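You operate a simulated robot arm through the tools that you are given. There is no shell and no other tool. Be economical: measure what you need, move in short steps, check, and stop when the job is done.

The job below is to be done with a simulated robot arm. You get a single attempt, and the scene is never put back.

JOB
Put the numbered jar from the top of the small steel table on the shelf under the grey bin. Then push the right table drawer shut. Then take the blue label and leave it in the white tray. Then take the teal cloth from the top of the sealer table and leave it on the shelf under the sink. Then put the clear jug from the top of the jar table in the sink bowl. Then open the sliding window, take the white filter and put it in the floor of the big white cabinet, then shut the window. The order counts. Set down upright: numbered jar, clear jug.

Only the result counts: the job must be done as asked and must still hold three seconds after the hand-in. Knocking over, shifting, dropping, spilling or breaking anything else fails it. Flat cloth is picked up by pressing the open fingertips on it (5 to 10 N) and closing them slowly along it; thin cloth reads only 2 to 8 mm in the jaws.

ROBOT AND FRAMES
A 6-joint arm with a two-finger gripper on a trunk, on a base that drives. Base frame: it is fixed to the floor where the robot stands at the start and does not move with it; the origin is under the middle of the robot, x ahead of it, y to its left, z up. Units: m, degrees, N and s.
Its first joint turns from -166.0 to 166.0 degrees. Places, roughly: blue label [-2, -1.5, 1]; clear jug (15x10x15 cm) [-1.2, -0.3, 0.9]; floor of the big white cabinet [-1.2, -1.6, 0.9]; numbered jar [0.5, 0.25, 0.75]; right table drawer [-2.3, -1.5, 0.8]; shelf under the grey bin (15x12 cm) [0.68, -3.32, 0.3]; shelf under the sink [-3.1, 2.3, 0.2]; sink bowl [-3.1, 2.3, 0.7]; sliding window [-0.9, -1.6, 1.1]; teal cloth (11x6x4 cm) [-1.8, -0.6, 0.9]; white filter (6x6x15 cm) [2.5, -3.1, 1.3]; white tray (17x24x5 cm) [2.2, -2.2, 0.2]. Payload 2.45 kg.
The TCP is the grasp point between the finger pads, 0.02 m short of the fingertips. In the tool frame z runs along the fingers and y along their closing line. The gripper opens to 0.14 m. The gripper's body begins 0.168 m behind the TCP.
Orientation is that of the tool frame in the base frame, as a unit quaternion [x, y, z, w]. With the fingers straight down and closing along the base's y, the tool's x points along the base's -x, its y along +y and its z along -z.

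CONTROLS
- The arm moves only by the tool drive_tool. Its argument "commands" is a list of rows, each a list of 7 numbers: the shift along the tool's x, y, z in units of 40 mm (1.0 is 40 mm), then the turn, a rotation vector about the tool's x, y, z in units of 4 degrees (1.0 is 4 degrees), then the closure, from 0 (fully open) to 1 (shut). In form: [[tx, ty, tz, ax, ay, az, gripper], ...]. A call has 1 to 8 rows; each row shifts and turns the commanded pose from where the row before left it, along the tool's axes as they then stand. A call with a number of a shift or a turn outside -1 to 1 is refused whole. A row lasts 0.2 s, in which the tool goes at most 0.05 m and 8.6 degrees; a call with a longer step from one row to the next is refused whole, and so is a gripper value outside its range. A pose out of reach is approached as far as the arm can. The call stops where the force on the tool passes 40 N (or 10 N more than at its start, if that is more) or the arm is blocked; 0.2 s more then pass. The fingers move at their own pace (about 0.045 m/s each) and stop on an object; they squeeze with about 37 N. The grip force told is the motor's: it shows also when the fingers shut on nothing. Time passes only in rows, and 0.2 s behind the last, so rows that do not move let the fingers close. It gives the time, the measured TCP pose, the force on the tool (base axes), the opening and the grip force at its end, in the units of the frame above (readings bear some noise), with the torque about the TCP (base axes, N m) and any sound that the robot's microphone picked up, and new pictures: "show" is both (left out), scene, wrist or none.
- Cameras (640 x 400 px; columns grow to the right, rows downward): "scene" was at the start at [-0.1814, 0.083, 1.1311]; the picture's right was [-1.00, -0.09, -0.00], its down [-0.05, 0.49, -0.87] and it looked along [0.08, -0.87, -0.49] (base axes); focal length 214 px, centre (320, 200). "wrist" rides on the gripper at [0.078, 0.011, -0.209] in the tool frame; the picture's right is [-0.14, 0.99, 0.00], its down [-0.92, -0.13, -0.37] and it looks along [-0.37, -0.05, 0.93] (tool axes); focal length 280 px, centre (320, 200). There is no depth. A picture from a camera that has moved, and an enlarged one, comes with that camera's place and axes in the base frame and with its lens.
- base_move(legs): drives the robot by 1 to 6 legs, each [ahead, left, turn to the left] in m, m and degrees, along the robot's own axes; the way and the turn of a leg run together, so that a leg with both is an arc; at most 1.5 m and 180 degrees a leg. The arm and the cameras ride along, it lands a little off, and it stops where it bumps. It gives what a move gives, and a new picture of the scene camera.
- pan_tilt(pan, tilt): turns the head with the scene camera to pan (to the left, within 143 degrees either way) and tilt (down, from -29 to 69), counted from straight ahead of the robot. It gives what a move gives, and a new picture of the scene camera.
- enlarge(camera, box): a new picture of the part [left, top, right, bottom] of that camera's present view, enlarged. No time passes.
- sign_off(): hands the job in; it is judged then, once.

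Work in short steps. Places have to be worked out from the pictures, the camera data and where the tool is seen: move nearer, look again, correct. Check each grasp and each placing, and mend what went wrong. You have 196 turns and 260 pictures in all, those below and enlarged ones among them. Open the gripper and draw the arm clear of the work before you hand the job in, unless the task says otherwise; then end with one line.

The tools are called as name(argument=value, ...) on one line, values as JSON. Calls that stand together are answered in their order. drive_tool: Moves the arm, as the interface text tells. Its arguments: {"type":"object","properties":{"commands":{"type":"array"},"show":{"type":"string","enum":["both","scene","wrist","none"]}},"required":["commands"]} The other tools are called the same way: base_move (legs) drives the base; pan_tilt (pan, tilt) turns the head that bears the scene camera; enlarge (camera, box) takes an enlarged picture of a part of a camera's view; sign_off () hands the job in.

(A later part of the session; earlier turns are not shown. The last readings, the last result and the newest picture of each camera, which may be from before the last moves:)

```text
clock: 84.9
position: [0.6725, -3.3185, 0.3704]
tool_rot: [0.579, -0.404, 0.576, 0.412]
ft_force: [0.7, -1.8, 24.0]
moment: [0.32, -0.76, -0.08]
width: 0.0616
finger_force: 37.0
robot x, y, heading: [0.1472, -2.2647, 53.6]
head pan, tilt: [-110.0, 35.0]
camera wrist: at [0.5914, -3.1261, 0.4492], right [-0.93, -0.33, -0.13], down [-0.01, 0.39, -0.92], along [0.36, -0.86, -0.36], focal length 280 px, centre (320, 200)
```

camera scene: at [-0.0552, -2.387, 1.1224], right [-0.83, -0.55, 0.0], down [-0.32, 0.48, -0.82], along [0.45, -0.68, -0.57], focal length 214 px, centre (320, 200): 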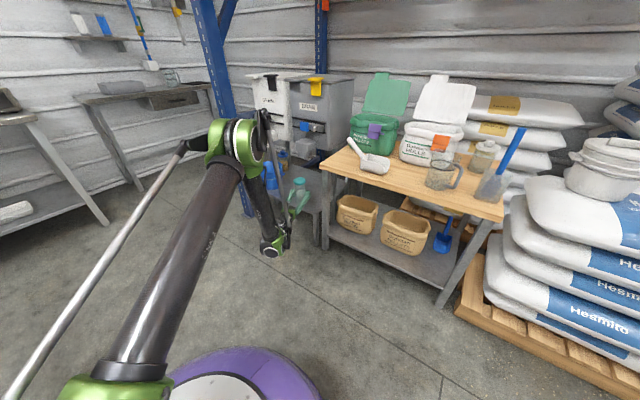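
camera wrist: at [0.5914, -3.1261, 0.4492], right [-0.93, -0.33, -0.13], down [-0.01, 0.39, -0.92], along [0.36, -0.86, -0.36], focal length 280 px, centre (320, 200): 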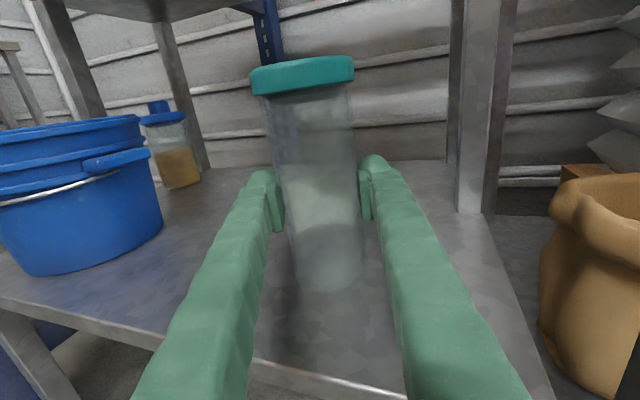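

Contact at 24 N, so the jar stands on the shelf. I relieve the press by a couple of mm, open and withdraw straight back.

drive_tool(commands=[[0.05, 0, 0, 0, 0, 0, 1], [0, 0, 0, 0, 0, 0, 0.3], [0, 0, 0, 0, 0, 0, 0.1], [0, 0, 0, 0, 0, 0, 0], [0, 0, 0, 0, 0, 0, 0]], show="none")

drive_tool(commands=[[0, 0, 0, 0, 0, 0, 0], [0, 0, -0.5, 0, 0, 0, 0], [0, 0, -0.9, 0, 0, 0, 0], [0, 0, -0.9, 0, 0, 0, 0]], show="wrist")

```text
clock: 86.1
position: [0.6723, -3.3186, 0.3708]
tool_rot: [0.58, -0.404, 0.576, 0.411]
ft_force: [0.2, 0.1, -0.2]
moment: [0.04, 0.01, -0.02]
width: 0.14
finger_force: 0.0
robot x, y, heading: [0.1464, -2.2636, 53.8]
head pan, tilt: [-110.0, 35.0]
```

```text
clock: 87.1
position: [0.6409, -3.2326, 0.3716]
tool_rot: [0.58, -0.404, 0.576, 0.41]
ft_force: [-0.2, -0.4, -0.8]
moment: [-0.01, 0.0, 0.02]
width: 0.14
finger_force: 0.1
robot x, y, heading: [0.1496, -2.2612, 53.6]
head pan, tilt: [-110.0, 35.0]
camera wrist: at [0.561, -3.0401, 0.449], right [-0.93, -0.33, -0.13], down [-0.01, 0.39, -0.92], along [0.36, -0.86, -0.36], focal length 280 px, centre (320, 200)
```

wrist: 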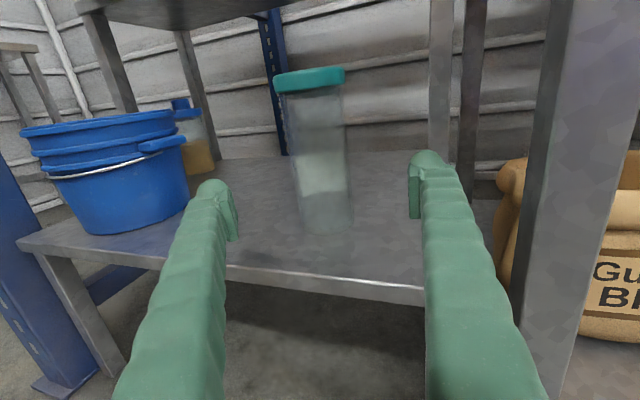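

The jar stands upright on the shelf under the grey bin. I back out and look west for the drawer and blue label.

base_move(legs=[[0.008, 0.192, 0], [-0.157, 0.381, 0]])

drive_tool(commands=[[1, 0, 0, 0, 0, 0, 0], [1, 0, 0, 0, 0, 0, 0], [1, 0, 0, 0, 0, 0, 0], [1, 0, 0, 0, 0, 0, 0], [1, 0, 0, 0, 0, 0, 0], [1, 0, 0, 0, 0, 0, 0], [1, 0, 0, 0, 0, 0, 0], [1, 0, 0, 0, 0, 0, 0]], show="none")

drive_tool(commands=[[1, 0, -0.6, 0, 0, 0, 0], [1, 0, -0.6, 0, 0, 0, 0], [1, 0, -0.6, 0, 0, 0, 0], [1, 0, -0.6, 0, 0, 0, 0], [1, 0, -0.6, 0, 0, 0, 0], [1, 0, -0.6, 0, 0, 0, 0], [1, 0, -0.6, 0, 0, 0, 0], [1, 0, -0.6, 0, 0, 0, 0]], show="none")

pan_tilt(pan=140, tilt=12)

```text
clock: 90.8
position: [0.0913, -3.0136, 0.3709]
tool_rot: [0.58, -0.404, 0.576, 0.411]
ft_force: [-0.2, -0.1, -1.0]
moment: [-0.02, -0.05, -0.01]
width: 0.1399
finger_force: 0.2
robot x, y, heading: [-0.4003, -2.0433, 53.7]
head pan, tilt: [-110.0, 35.0]
camera scene: at [-0.6059, -2.1677, 1.1224], right [-0.83, -0.55, 0.0], down [-0.32, 0.48, -0.82], along [0.45, -0.68, -0.57], focal length 214 px, centre (320, 200)
```

scene: 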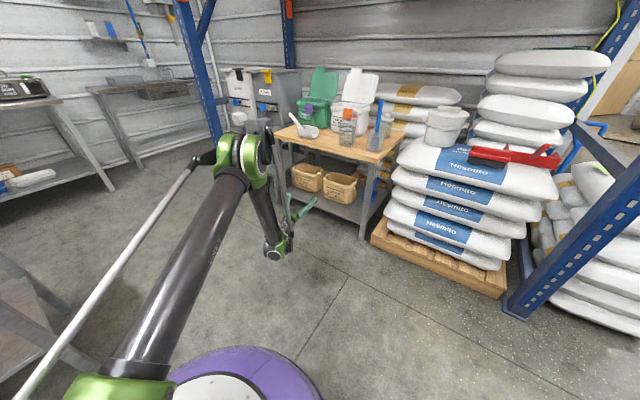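

```text
clock: 92.6
position: [0.0949, -3.013, 0.6922]
tool_rot: [0.58, -0.404, 0.576, 0.41]
ft_force: [0.4, -1.0, 0.7]
moment: [-0.01, -0.01, 0.01]
width: 0.14
finger_force: 0.0
robot x, y, heading: [-0.4029, -2.0452, 53.5]
head pan, tilt: [-110.0, 35.0]
```

```text
clock: 94.4
position: [0.0328, -2.8306, 1.0118]
tool_rot: [0.58, -0.404, 0.576, 0.41]
ft_force: [0.5, -1.6, -0.9]
moment: [-0.01, 0.02, 0.02]
width: 0.14
finger_force: 0.1
robot x, y, heading: [-0.401, -2.0463, 53.7]
head pan, tilt: [-110.0, 35.0]
```

```text
clock: 97.9
position: [0.0336, -2.8308, 1.0097]
tool_rot: [0.58, -0.404, 0.576, 0.41]
ft_force: [0.3, 0.9, 0.1]
moment: [-0.07, -0.04, 0.03]
width: 0.1401
finger_force: 0.1
robot x, y, heading: [-0.4049, -2.0442, 53.7]
head pan, tilt: [140.0, 12.0]
camera scene: at [-0.7453, -2.1162, 1.1593], right [-0.24, 0.97, 0.0], down [0.2, 0.05, -0.98], along [-0.95, -0.23, -0.21], focal length 214 px, centre (320, 200)
```

scene: 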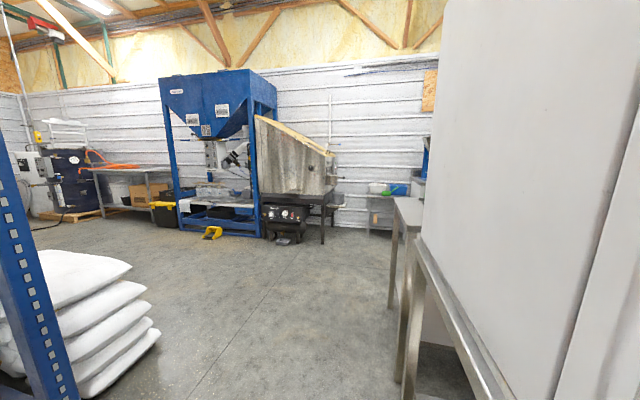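

The passage west is free south of the cabinet. I turn the arm to trail behind, drive to about (−1.5, −2.35) and look north.

base_move(legs=[[0, 0, 40], [-0.228, 1.117, 0]])

pan_tilt(pan=20, tilt=15)

```text
clock: 102.3
position: [0.1647, -2.4329, 1.011]
tool_rot: [0.687, -0.164, 0.687, 0.171]
ft_force: [2.4, -0.3, -0.8]
moment: [-0.05, -0.11, -0.13]
width: 0.14
finger_force: 0.1
robot x, y, heading: [-0.6945, -2.1558, 96.6]
head pan, tilt: [140.0, 12.0]
stopped in leg 2: the robot was blocked; the commanded pose is now the measured one
camera scene: at [-0.8958, -2.4443, 1.1595], right [-0.84, 0.55, 0.0], down [0.11, 0.17, -0.98], along [-0.54, -0.82, -0.21], focal length 214 px, centre (320, 200)
```

scene: 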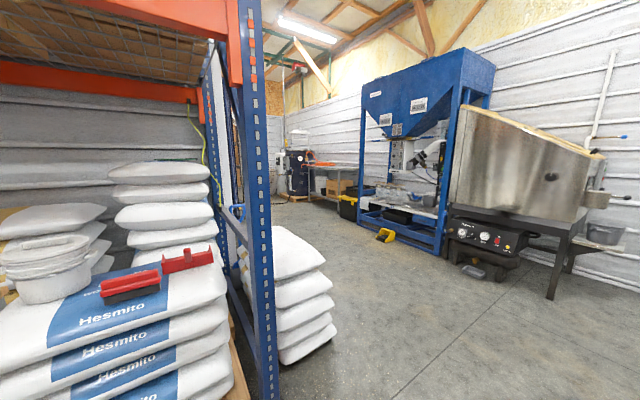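

```text
clock: 104.3
position: [0.1622, -2.4315, 1.0117]
tool_rot: [0.687, -0.163, 0.687, 0.171]
ft_force: [0.0, 0.5, -0.5]
moment: [-0.01, 0.0, 0.0]
width: 0.1402
finger_force: 0.1
robot x, y, heading: [-0.6922, -2.1581, 96.8]
head pan, tilt: [20.0, 15.0]
camera scene: at [-0.8878, -2.2826, 1.1544], right [0.89, 0.45, 0.0], down [0.12, -0.23, -0.97], along [-0.43, 0.86, -0.26], focal length 214 px, centre (320, 200)
```

scene: 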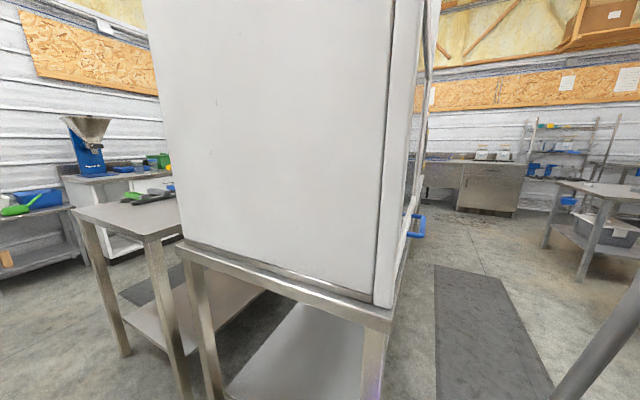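

The base touched the cabinet table's leg zone. I move away south and then pass west farther off.

base_move(legs=[[-0.24, -0.03, 0], [0.086, 0.9, 0]])

pan_tilt(pan=30, tilt=20)

```text
clock: 110.5
position: [-0.6882, -2.6853, 1.0113]
tool_rot: [0.687, -0.165, 0.686, 0.173]
ft_force: [-0.9, 0.3, 0.5]
moment: [-0.03, -0.02, 0.0]
width: 0.1401
finger_force: 0.1
robot x, y, heading: [-1.5421, -2.402, 96.4]
head pan, tilt: [20.0, 15.0]
camera scene: at [-1.7371, -2.531, 1.1544], right [0.9, 0.44, 0.0], down [0.11, -0.23, -0.97], along [-0.43, 0.87, -0.26], focal length 214 px, centre (320, 200)
```

scene: 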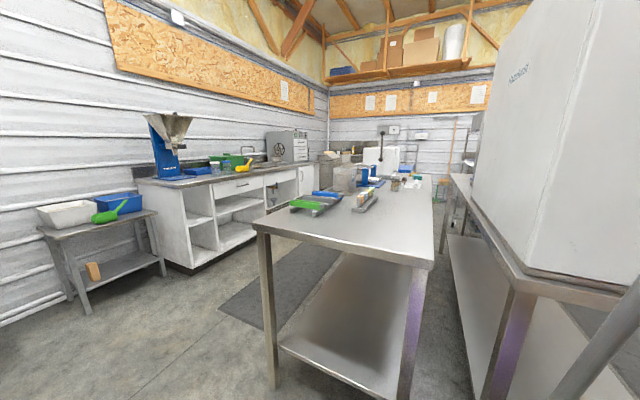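

```text
clock: 111.2
position: [-0.6881, -2.6849, 1.0116]
tool_rot: [0.687, -0.164, 0.687, 0.173]
ft_force: [0.7, 0.0, -0.1]
moment: [-0.04, 0.01, 0.02]
width: 0.1401
finger_force: 0.0
robot x, y, heading: [-1.5424, -2.401, 96.7]
head pan, tilt: [30.0, 20.0]
camera scene: at [-1.7508, -2.5396, 1.1463], right [0.81, 0.59, 0.0], down [0.2, -0.28, -0.94], along [-0.56, 0.76, -0.34], focal length 214 px, centre (320, 200)
```

scene: 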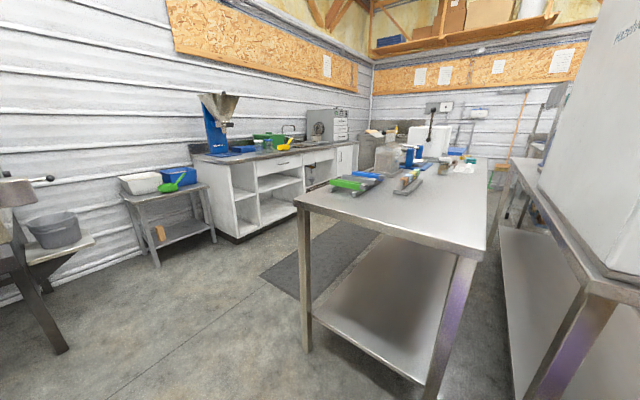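

The middle table spans x −2.29…−1.69 from y −1.93 north; the drawer should be on its west face. I drive on to the west aisle and look back at it.

base_move(legs=[[0.086, 1.2, 0]])

pan_tilt(pan=-30, tilt=20)

enlarge(camera="scene", box=[160, 80, 480, 280])

```text
clock: 117.3
position: [-1.8938, -2.7306, 1.0124]
tool_rot: [0.688, -0.161, 0.687, 0.17]
ft_force: [0.9, 0.3, 0.6]
moment: [0.01, 0.03, -0.04]
width: 0.1397
finger_force: 0.1
robot x, y, heading: [-2.7512, -2.4598, 96.5]
head pan, tilt: [30.0, 20.0]
camera scene: at [-2.9576, -2.5929, 1.1463], right [0.8, 0.6, 0.0], down [0.2, -0.27, -0.94], along [-0.56, 0.75, -0.34], focal length 214 px, centre (320, 200)
```

scene: 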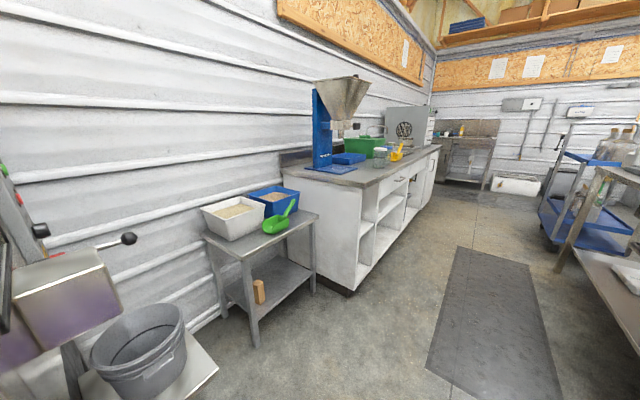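

```text
clock: 118.6
position: [-1.8932, -2.7308, 1.0105]
tool_rot: [0.687, -0.162, 0.687, 0.171]
ft_force: [-0.7, -0.6, 0.0]
moment: [-0.02, -0.02, 0.01]
width: 0.1402
finger_force: 0.2
robot x, y, heading: [-2.7515, -2.4556, 96.8]
head pan, tilt: [-30.0, 20.0]
camera scene: at [-2.8652, -2.5819, 1.1463], right [0.92, -0.39, 0.0], down [-0.13, -0.31, -0.94], along [0.37, 0.86, -0.34], focal length 214 px, centre (320, 200)
```

scene: 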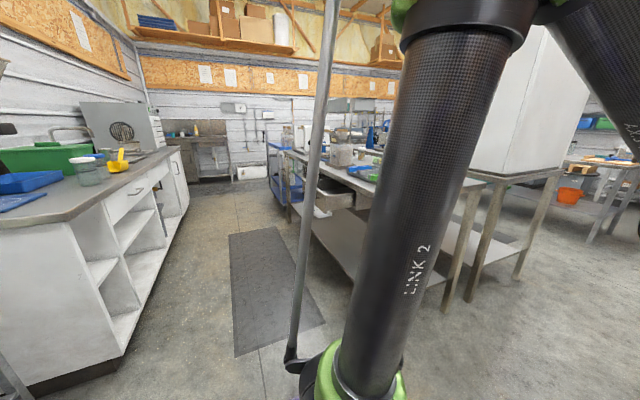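

```text
2.00 times, centred on (320, 180) of scene
camera zoom: at [-2.8652, -2.5819, 1.1463], right [0.92, -0.39, 0.0], down [-0.13, -0.31, -0.94], along [0.37, 0.86, -0.34], focal length 429 px, centre (320, 240)
```

zoom: 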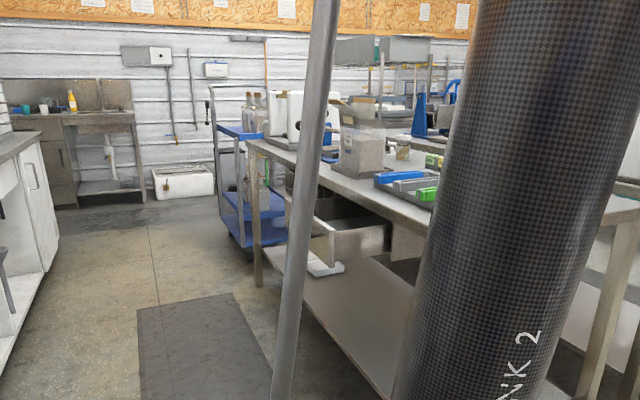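

The open drawer juts out west below the table top at y≈−1.5. I move a little west and turn so the tool points north-east and the camera sees past the arm.

base_move(legs=[[0.135, 0.286, 0], [0, 0, 66]])

pan_tilt(pan=-115, tilt=18)

drive_tool(commands=[[0, 0, 0, 0, 0, 0, 0]], show="wrist")

```text
clock: 123.6
position: [-2.451, -1.6848, 1.014]
tool_rot: [0.665, 0.238, 0.669, -0.231]
ft_force: [-0.1, -0.3, -0.2]
moment: [0.01, 0.06, -0.01]
width: 0.14
finger_force: 0.1
robot x, y, heading: [-3.0531, -2.3551, 162.7]
head pan, tilt: [-30.0, 20.0]
camera scene: at [-2.984, -2.5126, 1.1463], right [0.73, 0.68, 0.0], down [0.23, -0.25, -0.94], along [-0.64, 0.69, -0.34], focal length 214 px, centre (320, 200)
```

scene: 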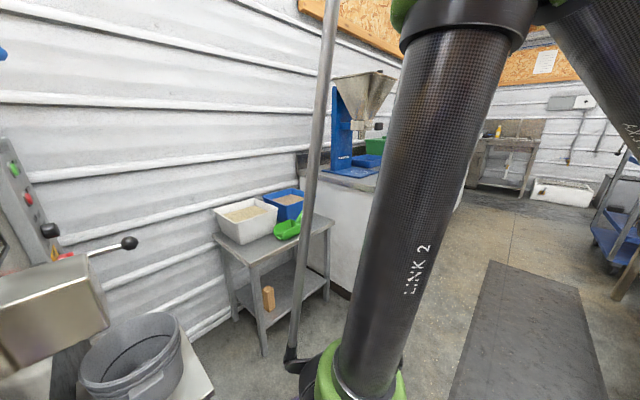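

```text
clock: 125.2
position: [-2.4509, -1.6848, 1.0128]
tool_rot: [0.665, 0.238, 0.669, -0.231]
ft_force: [-0.6, -0.1, 0.9]
moment: [0.02, -0.01, 0.04]
width: 0.1397
finger_force: 0.0
robot x, y, heading: [-3.0468, -2.3554, 162.9]
head pan, tilt: [-115.0, 18.0]
camera scene: at [-2.8581, -2.5118, 1.1495], right [0.74, -0.67, 0.0], down [-0.21, -0.23, -0.95], along [0.64, 0.7, -0.31], focal length 214 px, centre (320, 200)
```

scene: 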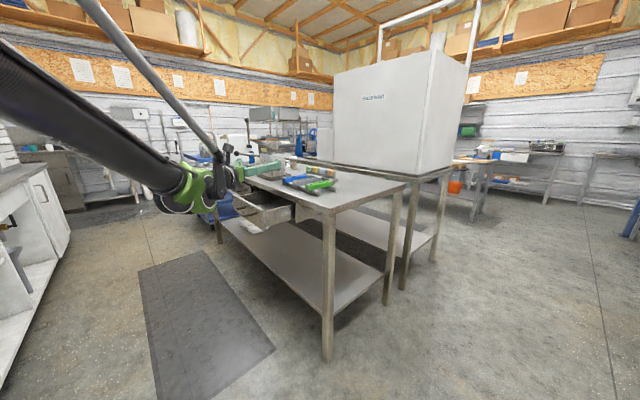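

```text
clock: 125.6
position: [-2.4513, -1.6845, 1.0116]
tool_rot: [0.664, 0.24, 0.669, -0.232]
ft_force: [-0.2, -0.2, 0.5]
moment: [0.04, -0.02, 0.0]
width: 0.14
finger_force: 0.0
robot x, y, heading: [-3.0508, -2.3591, 162.8]
head pan, tilt: [-115.0, 18.0]
camera wrist: at [-2.6089, -1.8241, 1.0897], right [0.62, -0.77, -0.13], down [-0.36, -0.14, -0.92], along [0.7, 0.62, -0.36], focal length 280 px, centre (320, 200)
```

wrist: 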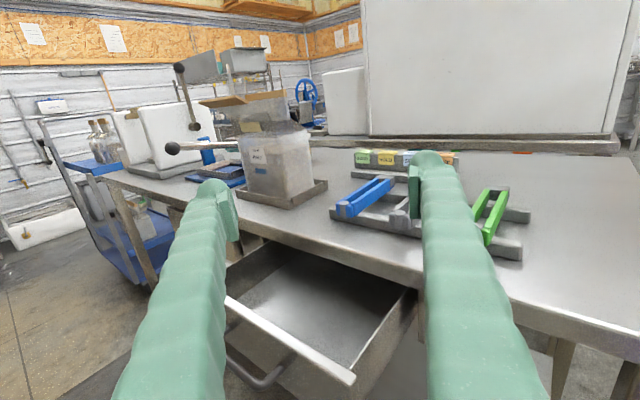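

The drawer front appears at x≈−2.43, y −1.68…−1.43, with a handle just below its rim. I zoom the scene view to triangulate its height.

enlarge(camera="scene", box=[180, 140, 340, 240])

```text
4.00 times, centred on (260, 190) of scene
camera zoom: at [-2.8581, -2.5119, 1.1495], right [0.74, -0.67, 0.0], down [-0.21, -0.23, -0.95], along [0.64, 0.7, -0.31], focal length 858 px, centre (560, 240)
```

zoom: 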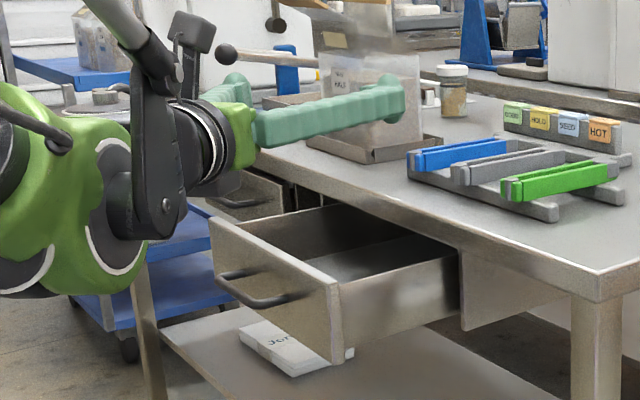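

The handle sits at z≈0.75 and the panel spans about 0.70–0.80 at x≈−2.43. I square the closed gripper to +x at (−2.56, −1.555) and lower it to z≈0.765.

drive_tool(commands=[[0, -0.53, 0, -1, 0, 0, 1], [0, -0.53, -0.05, -1, 0, 0, 1], [0, -0.53, -0.08, -1, 0, 0, 1], [0, -0.52, -0.12, -1, 0, 0, 1], [0, -0.51, -0.16, -1, 0, 0, 1], [0, -0.5, -0.19, -1, 0, 0, 1], [0, -0.48, -0.23, -1, 0, 0, 1], [0, -0.46, -0.26, -1, 0, 0, 1]], show="none")

drive_tool(commands=[[-0.5, 0, 0, -1, 0, 0, 1], [-0.9, 0, 0, -0.75, 0, 0, 1], [-0.9, 0, 0, 0, 0, 0, 1], [-0.9, 0, 0, 0, 0, 0, 1], [-0.9, 0, 0, 0, 0, 0, 1], [-0.9, 0, 0, 0, 0, 0, 1], [-0.9, 0, 0, 0, 0, 0, 1]], show="both")

```text
clock: 127.4
position: [-2.5597, -1.553, 1.0103]
tool_rot: [0.702, 0.044, 0.71, -0.037]
ft_force: [0.0, 0.0, 0.0]
moment: [0.01, 0.03, 0.03]
width: 0.0001
finger_force: 16.3
robot x, y, heading: [-3.0538, -2.3539, 162.8]
head pan, tilt: [-115.0, 18.0]
```

```text
clock: 129.0
position: [-2.5589, -1.5556, 0.7726]
tool_rot: [0.704, 0.002, 0.71, 0.003]
ft_force: [-0.5, -0.3, 0.4]
moment: [-0.01, -0.02, 0.05]
width: 0.0
finger_force: 29.5
robot x, y, heading: [-3.047, -2.3544, 162.8]
head pan, tilt: [-115.0, 18.0]
camera scene: at [-2.8581, -2.5117, 1.1496], right [0.74, -0.67, 0.0], down [-0.21, -0.23, -0.95], along [0.64, 0.7, -0.31], focal length 214 px, centre (320, 200)
camera wrist: at [-2.769, -1.5656, 0.8493], right [0.0, -0.99, -0.13], down [-0.36, 0.12, -0.93], along [0.93, 0.04, -0.36], focal length 280 px, centre (320, 200)
```

scene: 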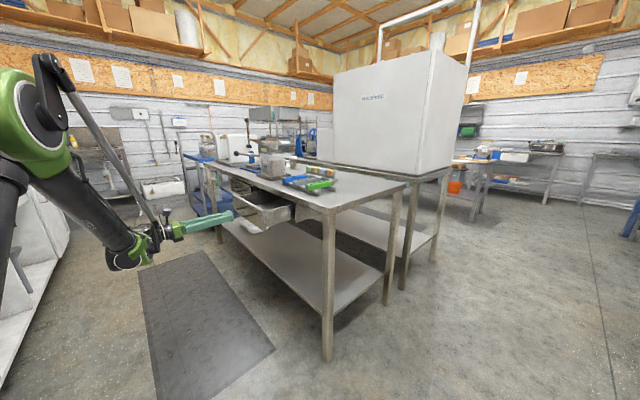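
wrist: 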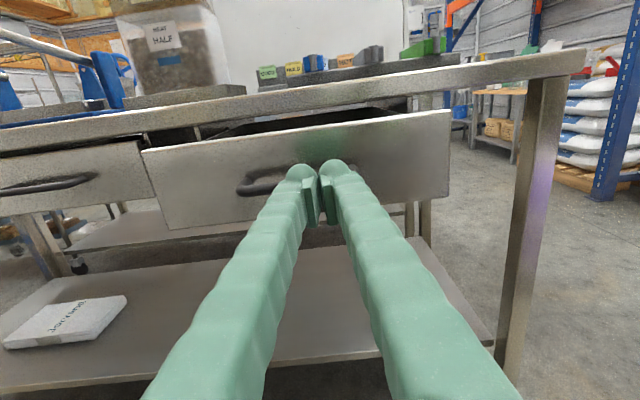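

The closed tips face the handle squarely. I push slowly in +x.

drive_tool(commands=[[0, 0, 0.5, 0, 0, 0, 1], [0, 0, 0.5, 0, 0, 0, 1], [0, 0, 0.5, 0, 0, 0, 1], [0, 0, 0.4, 0, 0, 0, 1], [0, 0, 0.4, 0, 0, 0, 1], [0, 0, 0.4, 0, 0, 0, 1], [0, 0, 0.4, 0, 0, 0, 1], [0, 0, 0.4, 0, 0, 0, 1]], show="wrist")

```text
clock: 130.8
position: [-2.4174, -1.5568, 0.7754]
tool_rot: [0.704, 0.001, 0.71, 0.004]
ft_force: [-0.1, 1.0, -0.9]
moment: [0.01, 0.0, -0.01]
width: 0.0002
finger_force: 29.7
robot x, y, heading: [-3.0546, -2.3546, 162.8]
head pan, tilt: [-115.0, 18.0]
camera wrist: at [-2.6289, -1.566, 0.8513], right [0.0, -0.99, -0.13], down [-0.36, 0.12, -0.93], along [0.93, 0.05, -0.36], focal length 280 px, centre (320, 200)
```

wrist: 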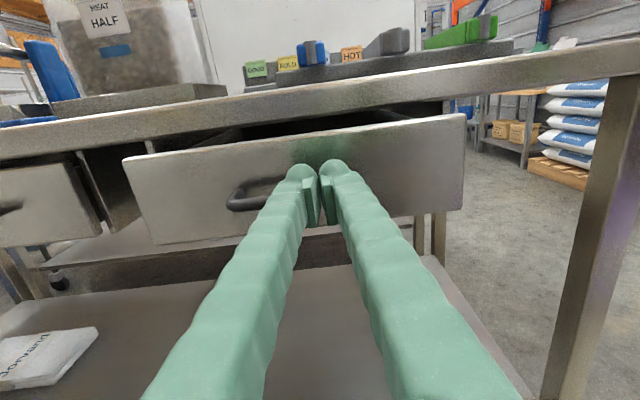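

The panel moves along with the tips at almost no force. I keep pushing until it stops.

drive_tool(commands=[[0, 0, 0.4, 0, 0, 0, 1], [0, 0, 0.4, 0, 0, 0, 1], [0, 0, 0.4, 0, 0, 0, 1], [0, 0, 0.4, 0, 0, 0, 1], [0, 0, 0.3, 0, 0, 0, 1], [0, 0, 0.3, 0, 0, 0, 1]], show="wrist")

```text
clock: 131.7
position: [-2.3727, -1.5553, 0.7751]
tool_rot: [0.704, 0.002, 0.71, 0.003]
ft_force: [-7.4, -1.6, 2.5]
moment: [-0.04, 0.08, -0.02]
width: 0.0061
finger_force: 29.0
robot x, y, heading: [-3.0567, -2.3568, 162.8]
head pan, tilt: [-115.0, 18.0]
stopped in row 4: the force on the tool passed its limit at 62 N (the readings are from after the stop); the commanded pose is now the measured one
camera wrist: at [-2.5831, -1.5657, 0.8514], right [0.0, -0.99, -0.13], down [-0.36, 0.12, -0.92], along [0.93, 0.05, -0.36], focal length 280 px, centre (320, 200)
```

wrist: 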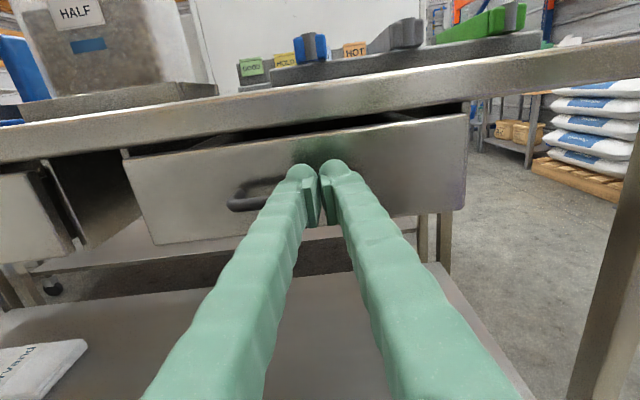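

It stopped at 62 N with the tips at x≈−2.353. I check whether the drawer is truly shut.

drive_tool(commands=[[0, 0, -1, 0, 0, 0, 1], [0, 0, -1, 0, 0, 0, 1], [0, 0, -1, 0, 0, 0, 1], [0, 0, -1, 0, 0, 0, 1]], show="wrist")

enlarge(camera="scene", box=[180, 140, 340, 240])

```text
clock: 132.7
position: [-2.5308, -1.5549, 0.7734]
tool_rot: [0.704, 0.001, 0.71, 0.004]
ft_force: [0.2, 0.4, 0.7]
moment: [-0.01, 0.01, 0.05]
width: 0.0
finger_force: 29.0
robot x, y, heading: [-3.0484, -2.3572, 163.0]
head pan, tilt: [-115.0, 18.0]
camera wrist: at [-2.7414, -1.5656, 0.8496], right [0.0, -0.99, -0.13], down [-0.36, 0.12, -0.92], along [0.93, 0.04, -0.36], focal length 280 px, centre (320, 200)
```

wrist: 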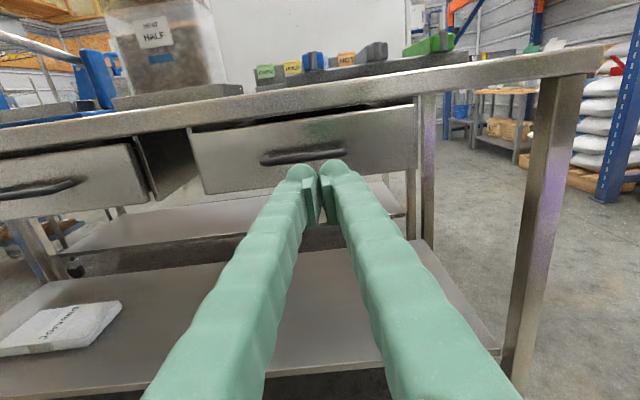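

```text
4.00 times, centred on (260, 190) of scene
camera zoom: at [-2.858, -2.5116, 1.1495], right [0.74, -0.67, 0.0], down [-0.21, -0.23, -0.95], along [0.64, 0.7, -0.31], focal length 858 px, centre (560, 240)
```

zoom: 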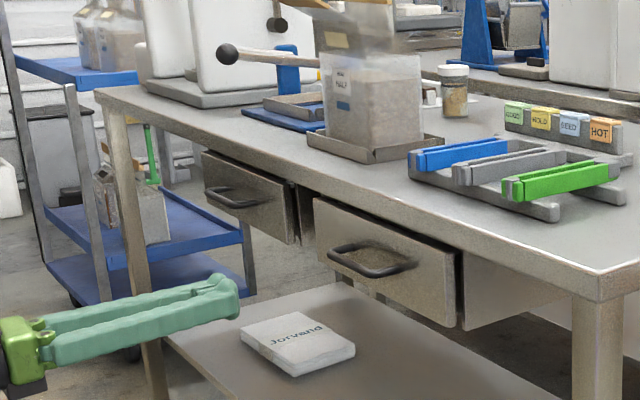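

The drawer looks almost flush, with a thin dark gap. I push once more slowly to confirm the hard stop.

drive_tool(commands=[[0, 0, 1, 0, 0, 0, 1], [0, 0, 1, 0, 0, 0, 1], [0, 0, 1, 0, 0, 0, 1], [0, 0, 0.6, 0, 0, 0, 1], [0, 0, 0.1, 0, 0, 0, 1], [0, 0, 0.1, 0, 0, 0, 1], [0, 0, 0.1, 0, 0, 0, 1]], show="none")

drive_tool(commands=[[0, 0, 0.1, 0, 0, 0, 1], [0, 0, 0.1, 0, 0, 0, 1], [0, 0, 0.1, 0, 0, 0, 1], [0, 0, 0.1, 0, 0, 0, 1], [0, 0, 0.1, 0, 0, 0, 1], [0, 0, 0.1, 0, 0, 0, 1]], show="wrist")

```text
clock: 134.3
position: [-2.375, -1.5564, 0.7748]
tool_rot: [0.704, 0.001, 0.71, 0.004]
ft_force: [0.6, -0.7, 0.4]
moment: [0.0, 0.01, 0.0]
width: 0.0001
finger_force: 29.4
robot x, y, heading: [-3.0495, -2.3578, 163.0]
head pan, tilt: [-115.0, 18.0]
```

```text
clock: 134.9
position: [-2.3728, -1.5549, 0.7731]
tool_rot: [0.705, 0.002, 0.709, 0.003]
ft_force: [-7.1, -1.4, 2.2]
moment: [-0.09, 0.07, -0.04]
width: 0.0059
finger_force: 29.2
robot x, y, heading: [-3.0524, -2.3571, 163.0]
head pan, tilt: [-115.0, 18.0]
stopped in row 3: the force on the tool passed its limit at 46 N (the readings are from after the stop); the commanded pose is now the measured one
camera wrist: at [-2.583, -1.5655, 0.8511], right [0.0, -0.99, -0.13], down [-0.36, 0.12, -0.92], along [0.93, 0.05, -0.36], focal length 280 px, centre (320, 200)
```

wrist: 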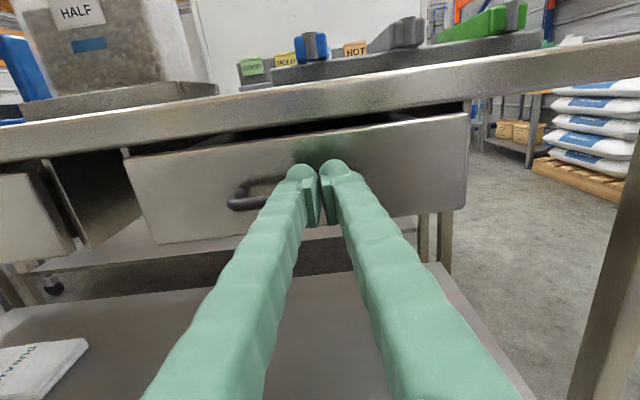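

Same hard stop at x −2.373, so the drawer is shut. The blue "SEED" label in the small rack triangulates to about (−1.98, −1.58, 0.915). I back off, raise the tool and relocate to the south end of this table.

drive_tool(commands=[[0, 0, -1, 0, 0, 0, 1], [0, 0, -1, 0, 0, 0, 1], [0, 0, -1, 0, 0, 0, 0.5], [1, 0, -1, 0, 0, 0, 0], [1, 0, 0, 0, 0, 0, 0], [1, 0, 0, 0, 0, 0, 0], [1, 0, 0, 0, 0, 0, 0], [1, 0, 0, 0, 0, 0, 0]], show="none")

base_move(legs=[[0, 0, -70], [-0.106, -1.066, 0]])

```text
refused: row 4 steps farther than a row can; nothing moved
```

```text
clock: 135.7
position: [-2.3722, -1.5555, 0.7745]
tool_rot: [0.705, 0.001, 0.709, 0.003]
ft_force: [-3.6, -0.7, 1.5]
moment: [-0.05, 0.03, 0.01]
width: 0.0059
finger_force: 29.2
robot x, y, heading: [-3.0497, -2.3605, 162.9]
head pan, tilt: [-115.0, 18.0]
stopped in leg 1: the force on the tool passed its limit at 57 N (the readings are from after the stop); the commanded pose is now the measured one
camera scene: at [-2.8598, -2.5123, 1.1496], right [0.74, -0.67, 0.0], down [-0.21, -0.23, -0.95], along [0.64, 0.7, -0.31], focal length 214 px, centre (320, 200)
```

scene: 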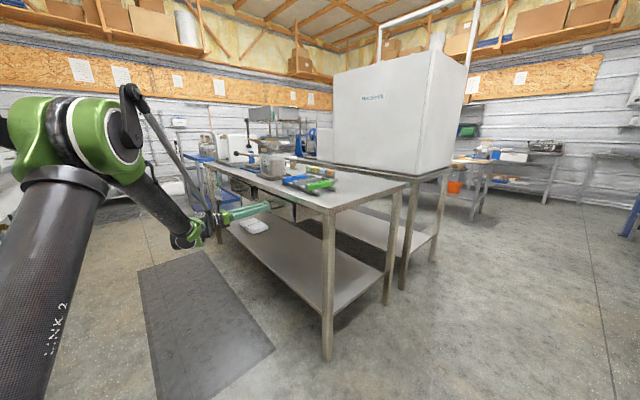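

The tool row was refused (step too long) and the base stopped at once on contact, so nothing shifted. I back off properly first.

drive_tool(commands=[[0, 0, -1, 0, 0, 0, 1], [0, 0, -1, 0, 0, 0, 1], [0, 0, -1, 0, 0, 0, 1], [0, 0, -1, 0, 0, 0, 0.5], [1, 0, 0, 0, 0, 0, 0], [1, 0, 0, 0, 0, 0, 0], [1, 0, 0, 0, 0, 0, 0], [1, 0, 0, 0, 0, 0, 0]], show="wrist")

```text
clock: 137.5
position: [-2.5343, -1.5525, 0.9328]
tool_rot: [0.705, 0.002, 0.71, 0.002]
ft_force: [-0.4, -0.5, -0.3]
moment: [-0.01, -0.01, -0.03]
width: 0.1042
finger_force: 0.0
robot x, y, heading: [-3.0535, -2.3534, 163.1]
head pan, tilt: [-115.0, 18.0]
camera wrist: at [-2.7445, -1.5635, 1.01], right [0.0, -0.99, -0.13], down [-0.36, 0.12, -0.92], along [0.93, 0.05, -0.36], focal length 280 px, centre (320, 200)
```

wrist: 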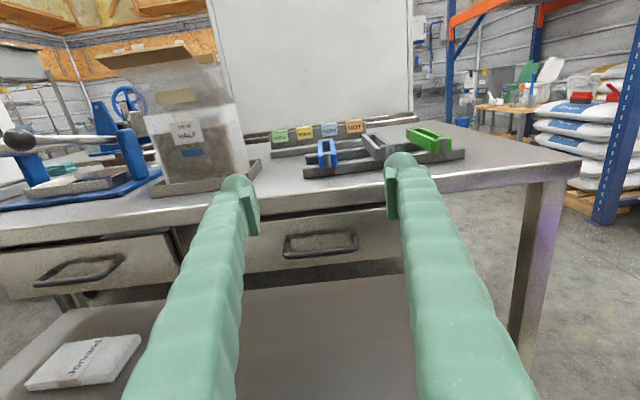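

The label rack runs along y and faces west; blue is third, at about (−1.98, −1.577, 0.91). Now I relocate to the south end with the arm swung away first.

drive_tool(commands=[[1, 0, 0, 0, 0, 0, 0], [1, 0, 0, 0, 0, 0, 0], [1, 0, 0, 0, 0, 0, 0], [1, 0, 0, 0, 0, 0, 0]], show="none")

base_move(legs=[[0, 0, -90], [-0.3, -1.03, 0]])

```text
clock: 138.5
position: [-2.5346, -1.5525, 1.0937]
tool_rot: [0.705, 0.003, 0.709, 0.001]
ft_force: [0.1, -0.3, 0.2]
moment: [-0.03, -0.03, 0.0]
width: 0.1402
finger_force: 0.1
robot x, y, heading: [-3.0494, -2.3583, 162.7]
head pan, tilt: [-115.0, 18.0]
```

```text
clock: 147.8
position: [-1.3447, -3.4489, 1.0939]
tool_rot: [0.502, -0.495, 0.502, 0.5]
ft_force: [0.5, -0.3, -0.4]
moment: [-0.01, 0.0, 0.0]
width: 0.1401
finger_force: 0.0
robot x, y, heading: [-2.1559, -2.9369, 73.1]
head pan, tilt: [-115.0, 18.0]
camera scene: at [-2.3065, -3.134, 1.1496], right [-0.67, -0.75, 0.0], down [-0.23, 0.21, -0.95], along [0.71, -0.63, -0.31], focal length 214 px, centre (320, 200)
```

scene: 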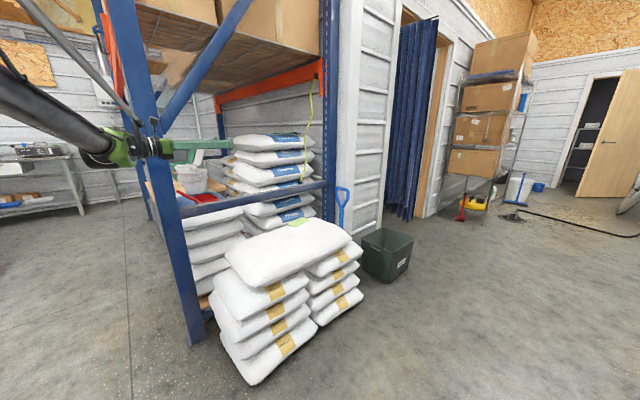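

I stopped farther south than wanted, with the tool near the rack post. I drive straight north away from it, then east a bit.

base_move(legs=[[0.464, 0.193, 0], [0.105, -0.208, 0]])

drive_tool(commands=[[0, 0, 0, 1, 0, 0, 0], [0, 0, 0, 1, 0, 0, 0], [0, 0, 0, 1, 0, 0, 0], [0, 0, 0, 1, 0, 0, 0], [0, 0, 0, 1, 0, 0, 0], [0, 0, 0, 1, 0, 0, 0], [0, 0, 0, 1, 0, 0, 0], [0, 0, 0, 1, 0, 0, 0]], show="none")

drive_tool(commands=[[0, 0, 0, 1, 0, 0, 0], [0, 0, 0, 1, 0, 0, 0], [0, 0, 0, 1, 0, 0, 0], [0, 0, 0, 1, 0, 0, 0], [0, 0, 0, 1, 0, 0, 0], [0, 0, 0, 1, 0, 0, 0], [0, 0, 0, 0.5, 0, 0, 0], [0, 0, -1, 0, 0, 0, 0]], show="none")

drive_tool(commands=[[0, 0, -1, 0, -1, 0, 0], [0, 0, -1, 0, -1, 0, 0], [0, 0, -1, 0, -1, 0, 0], [0, 0, -1, 0, -1, 0, 0], [0, 0, 0, 0, -1, 0, 0], [0, 0, 0, 0, -1, 0, 0], [0, 0, 0, 0, -1, 0, 0], [0, 0, 0, 0, -1, 0, 0]], show="none")

drive_tool(commands=[[0, 0, 0, 0, -1, 0, 0], [0, 0, 0, 0, -1, 0, 0], [0, 0, 0, 0, -1, 0, 0], [0, 0, 0, 0, -1, 0, 0], [0, 0, 0, 0, -1, 0, 0], [0, 0, 0, 0, -1, 0, 0], [0, 0, 0, 0, -1, 0, 0], [0, 0, 0, 0, -1, 0, 0]], show="none")

```text
clock: 152.1
position: [-1.1647, -2.9, 1.0935]
tool_rot: [0.504, -0.493, 0.504, 0.499]
ft_force: [-0.1, 0.4, -0.7]
moment: [0.03, -0.07, 0.02]
width: 0.1402
finger_force: 0.0
robot x, y, heading: [-1.9771, -2.3958, 73.6]
head pan, tilt: [-115.0, 18.0]
camera scene: at [-2.1274, -2.5901, 1.1496], right [-0.66, -0.75, 0.0], down [-0.23, 0.2, -0.95], along [0.71, -0.63, -0.31], focal length 214 px, centre (320, 200)
```

scene: 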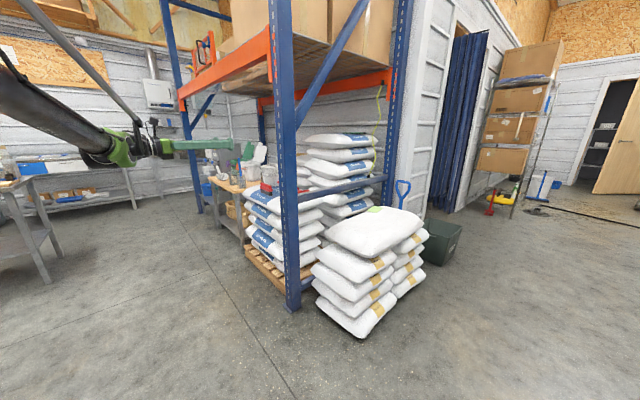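

```text
clock: 153.9
position: [-1.1639, -2.8992, 1.0937]
tool_rot: [0.623, -0.333, 0.621, 0.34]
ft_force: [0.7, 0.4, -0.7]
moment: [-0.02, -0.01, -0.03]
width: 0.1397
finger_force: 0.1
robot x, y, heading: [-1.9775, -2.3923, 73.3]
head pan, tilt: [-115.0, 18.0]
```

```text
clock: 155.7
position: [-1.1983, -2.8794, 1.093]
tool_rot: [0.683, -0.186, 0.68, 0.192]
ft_force: [0.9, 0.8, -0.7]
moment: [-0.01, 0.0, 0.0]
width: 0.1399
finger_force: 0.0
robot x, y, heading: [-1.9763, -2.391, 73.7]
head pan, tilt: [-115.0, 18.0]
```

```text
clock: 157.5
position: [-1.3573, -2.8231, 1.1101]
tool_rot: [0.843, -0.228, 0.47, 0.126]
ft_force: [0.2, 0.7, -0.5]
moment: [0.0, -0.01, 0.0]
width: 0.1399
finger_force: 0.0
out of reach, approached as far as the arm can: row 6, 7, 8
robot x, y, heading: [-1.9736, -2.3936, 73.4]
head pan, tilt: [-115.0, 18.0]
```

```text
clock: 159.3
position: [-1.441, -2.9031, 1.1097]
tool_rot: [0.938, -0.242, 0.248, 0.023]
ft_force: [-0.6, 0.1, 0.3]
moment: [-0.01, -0.02, -0.02]
width: 0.1399
finger_force: 0.1
out of reach, approached as far as the arm can: row 1, 2, 3, 4, 5, 6, 7, 8
robot x, y, heading: [-1.9784, -2.3959, 73.5]
head pan, tilt: [-115.0, 18.0]
```

The tool is 30° from vertical and limited by height. I lower it while finishing the pitch.

drive_tool(commands=[[0, 0, 0.6, 0, 0, 0, 0], [0, 0, 0.6, 0, -1, 0, 0], [0, 0, 0.6, 0, -1, 0, 0], [0, 0, 0.6, 0, -1, 0, 0], [0, 0, 0.4, 0, -1, 0, 0], [0, 0, 0.4, 0, -1, 0, 0], [0, 0, 0, 0, -1, 0, 0], [0, 0, 0, 0, -1, 0, 0]], show="wrist")

```text
clock: 161.1
position: [-1.4103, -2.9329, 0.9941]
tool_rot: [0.964, -0.224, 0.08, -0.115]
ft_force: [0.0, 1.0, 1.0]
moment: [-0.02, -0.01, 0.0]
width: 0.1399
finger_force: 0.0
out of reach, approached as far as the arm can: row 2, 3, 4, 5, 7
robot x, y, heading: [-1.9741, -2.3938, 73.7]
head pan, tilt: [-115.0, 18.0]
camera wrist: at [-1.3896, -3.0173, 1.2001], right [-0.53, -0.8, -0.27], down [-0.84, 0.46, 0.29], along [-0.11, 0.38, -0.92], focal length 280 px, centre (320, 200)
```

wrist: 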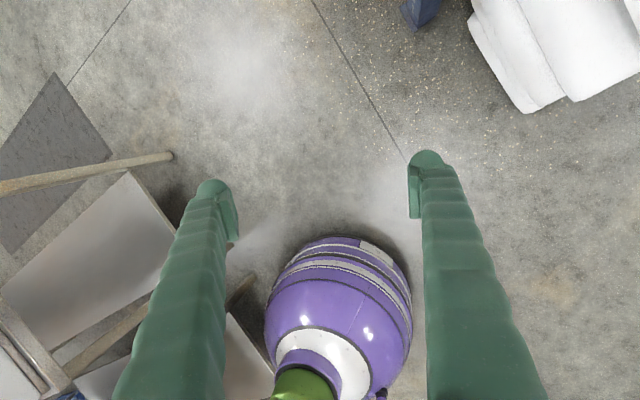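

The reach limit left the tool tilted about 16°. I lower a bit more and correct the tilt.

drive_tool(commands=[[0, 0, 0.8, 0, 0, 0, 0], [0, 0, 0.8, 0, 0, 0, 0], [0, 0, 0, -0.94, -0.37, 0, 0], [0, 0, 0, -0.94, -0.37, 0, 0], [0, 0, 0, -0.94, -0.37, 0, 0], [0, 0, 0, -0.94, -0.37, 0, 0]], show="none")

```text
clock: 162.5
position: [-1.3981, -2.9223, 0.932]
tool_rot: [0.964, -0.224, 0.081, -0.115]
ft_force: [-0.3, 0.1, -0.3]
moment: [0.02, 0.0, -0.01]
width: 0.1402
finger_force: 0.1
out of reach, approached as far as the arm can: row 3, 4, 5, 6
robot x, y, heading: [-1.9756, -2.3906, 73.5]
head pan, tilt: [-115.0, 18.0]
```

The wanted pose hits a wrist limit at this yaw. I yaw the tool toward the arm's natural plane and then remove the tilt.

drive_tool(commands=[[0, 0, 0, 0, 0, 1, 0], [0, 0, 0, 0, 0, 1, 0], [0, 0, 0, 0, 0, 1, 0], [0, 0, 0, 0, 0, 1, 0], [0, 0, 0, 0, 0, 1, 0], [0, 0, 0, 0, 0, 1, 0]], show="none")

```text
clock: 163.9
position: [-1.3994, -2.9223, 0.9329]
tool_rot: [0.896, -0.42, 0.055, -0.129]
ft_force: [0.4, -0.2, -0.5]
moment: [0.0, -0.04, 0.01]
width: 0.1401
finger_force: 0.0
robot x, y, heading: [-1.9788, -2.3931, 73.2]
head pan, tilt: [-115.0, 18.0]
```

drive_tool(commands=[[0, 0, 0, -1, 0, 0, 0], [0, 0, 0, -1, 0, 0, 0], [0, 0, 0, -1, 0, 0, 0], [0, 0, 0, -1, 0, 0, 0]], show="scene")

```text
clock: 164.9
position: [-1.3983, -2.9224, 0.9326]
tool_rot: [0.897, -0.419, 0.056, -0.129]
ft_force: [0.3, -0.1, -0.6]
moment: [0.03, -0.02, -0.02]
width: 0.1399
finger_force: 0.0
out of reach, approached as far as the arm can: row 1, 2, 3, 4
robot x, y, heading: [-1.9756, -2.3962, 73.4]
head pan, tilt: [-115.0, 18.0]
camera scene: at [-2.1275, -2.5902, 1.1495], right [-0.66, -0.75, 0.0], down [-0.23, 0.2, -0.95], along [0.71, -0.63, -0.31], focal length 214 px, centre (320, 200)
```

scene: 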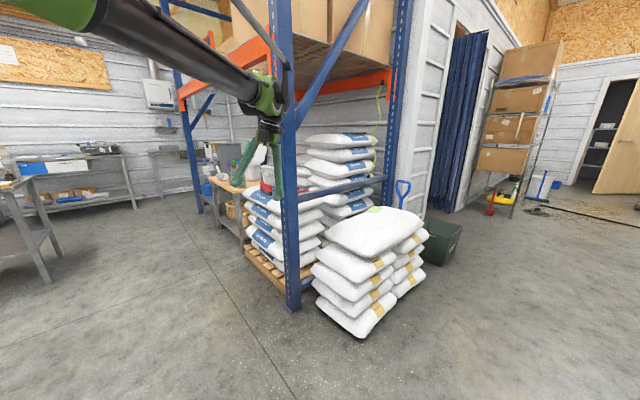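

drive_tool(commands=[[-0.9, 0, 0, 0, 0, 0, 0], [-0.9, 0, 0, 0, 0, 0, 0], [-0.9, 0, 0, 0, 0, 0, 0], [0, 0, 0, -1, 0, 0, 0], [0, 0, 0, -1, 0, 0, 0], [0, 0, 0, -1, 0, 0, 0], [0, 0, 0, -1, 0, 0, 0]], show="none")

```text
clock: 166.5
position: [-1.4676, -2.8383, 0.9348]
tool_rot: [0.897, -0.42, 0.056, -0.129]
ft_force: [-0.3, -0.3, 0.4]
moment: [0.0, -0.01, -0.03]
width: 0.1401
finger_force: 0.2
out of reach, approached as far as the arm can: row 4, 5, 6, 7
robot x, y, heading: [-1.9774, -2.3922, 73.5]
head pan, tilt: [-115.0, 18.0]
```

I probe which rotation is blocked with small test turns.

drive_tool(commands=[[0, 0, 0, 0, 0, 1, 0], [0, 0, 0, 0, 0, 1, 0], [0, 0, 0, 0, 0, 1, 0], [0, 0, 0, 0, 0, 1, 0], [0, 0, 0, -1, 0, 0, 0]], show="none")

drive_tool(commands=[[0, 0, 0, 1, 0, 0, 0], [0, 0, 0, 1, 0, 0, 0], [0, 0, 0, 1, 0, 0, 0]], show="none")

drive_tool(commands=[[0, 0, 0, 0, 1, 0, 0], [0, 0, 0, 0, 1, 0, 0], [0, 0, 0, 0, 1, 0, 0]], show="none")

```text
clock: 167.7
position: [-1.4686, -2.8398, 0.9327]
tool_rot: [0.829, -0.541, 0.038, -0.136]
ft_force: [0.1, -0.5, 0.5]
moment: [-0.02, -0.01, 0.01]
width: 0.14
finger_force: 0.0
out of reach, approached as far as the arm can: row 5
robot x, y, heading: [-1.9767, -2.3928, 73.4]
head pan, tilt: [-115.0, 18.0]
```

```text
clock: 168.5
position: [-1.4687, -2.8389, 0.9339]
tool_rot: [0.81, -0.534, 0.094, -0.222]
ft_force: [0.3, 0.2, 0.5]
moment: [-0.03, 0.0, -0.01]
width: 0.1398
finger_force: 0.1
robot x, y, heading: [-1.9751, -2.3928, 73.7]
head pan, tilt: [-115.0, 18.0]
```

```text
clock: 169.3
position: [-1.468, -2.8391, 0.9344]
tool_rot: [0.797, -0.554, 0.177, -0.163]
ft_force: [-0.2, -0.2, -0.1]
moment: [0.01, 0.03, 0.0]
width: 0.1401
finger_force: 0.1
robot x, y, heading: [-1.9736, -2.3931, 73.8]
head pan, tilt: [-115.0, 18.0]
```

Only one direction of sideways tilt is blocked, so the wrist is in an awkward branch. I turn back to the horizontal pose that worked at the start (tool azimuth −124° relative to the heading) and will pitch down from there.

drive_tool(commands=[[0, 0, 0, -0.063, 0.915, -0.408, 0], [0, 0, 0, -0.063, 0.915, -0.408, 0], [0, 0, 0, -0.063, 0.915, -0.408, 0], [0, 0, 0, -0.063, 0.915, -0.408, 0], [0, 0, 0, -0.063, 0.915, -0.408, 0], [0, 0, 0, -0.063, 0.915, -0.408, 0], [0, 0, 0, -0.063, 0.915, -0.408, 0], [0, 0, 0, -0.063, 0.915, -0.408, 0]], show="none")

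drive_tool(commands=[[0, 0, 0, -0.063, 0.915, -0.408, 0], [0, 0, 0, -0.063, 0.915, -0.408, 0], [0, 0, 0, -0.063, 0.915, -0.408, 0], [0, 0, 0, -0.063, 0.915, -0.408, 0], [0, 0, 0, -0.063, 0.915, -0.408, 0], [0, 0, 0, -0.063, 0.915, -0.408, 0], [0, 0, 0, -0.063, 0.915, -0.408, 0], [0, 0, 0, -0.063, 0.915, -0.408, 0]], show="none")

drive_tool(commands=[[0, 0, 0, -0.063, 0.915, -0.408, 0], [0, 0, 0, -0.063, 0.915, -0.408, 0], [0, 0, 0, -0.063, 0.915, -0.408, 0], [0, 0, 0, -0.063, 0.915, -0.408, 0], [0, 0, 0, -0.063, 0.915, -0.408, 0]], show="scene")

```text
clock: 171.1
position: [-1.4743, -2.8445, 0.9331]
tool_rot: [0.786, -0.485, 0.384, 0.008]
ft_force: [0.7, -0.2, 0.4]
moment: [-0.03, 0.0, 0.03]
width: 0.1398
finger_force: 0.1
out of reach, approached as far as the arm can: row 8
robot x, y, heading: [-1.9742, -2.3944, 73.7]
head pan, tilt: [-115.0, 18.0]
```

```text
clock: 172.9
position: [-1.527, -2.8878, 0.9324]
tool_rot: [0.714, -0.379, 0.557, 0.19]
ft_force: [0.2, 0.8, 0.6]
moment: [0.01, 0.0, 0.02]
width: 0.1402
finger_force: 0.1
out of reach, approached as far as the arm can: row 1, 2, 3, 4, 5, 6, 8
robot x, y, heading: [-1.9758, -2.3949, 73.2]
head pan, tilt: [-115.0, 18.0]
```

```text
clock: 174.1
position: [-1.5287, -2.8863, 0.9348]
tool_rot: [0.644, -0.302, 0.639, 0.291]
ft_force: [-0.5, -0.9, -0.5]
moment: [0.05, 0.04, 0.03]
width: 0.14
finger_force: 0.1
robot x, y, heading: [-1.9752, -2.3921, 73.6]
head pan, tilt: [-115.0, 18.0]
camera scene: at [-2.1276, -2.5901, 1.1495], right [-0.66, -0.75, 0.0], down [-0.23, 0.2, -0.95], along [0.71, -0.63, -0.31], focal length 214 px, centre (320, 200)
```

scene: 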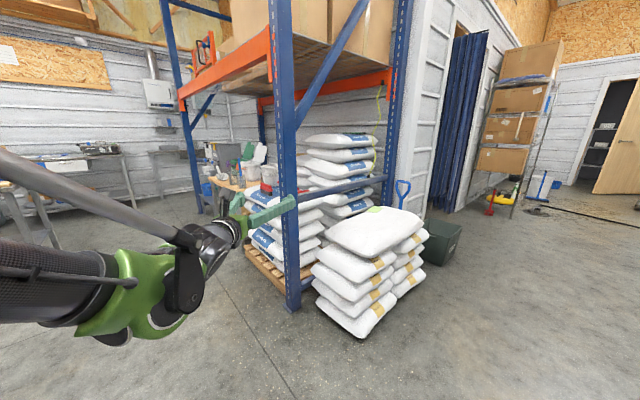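

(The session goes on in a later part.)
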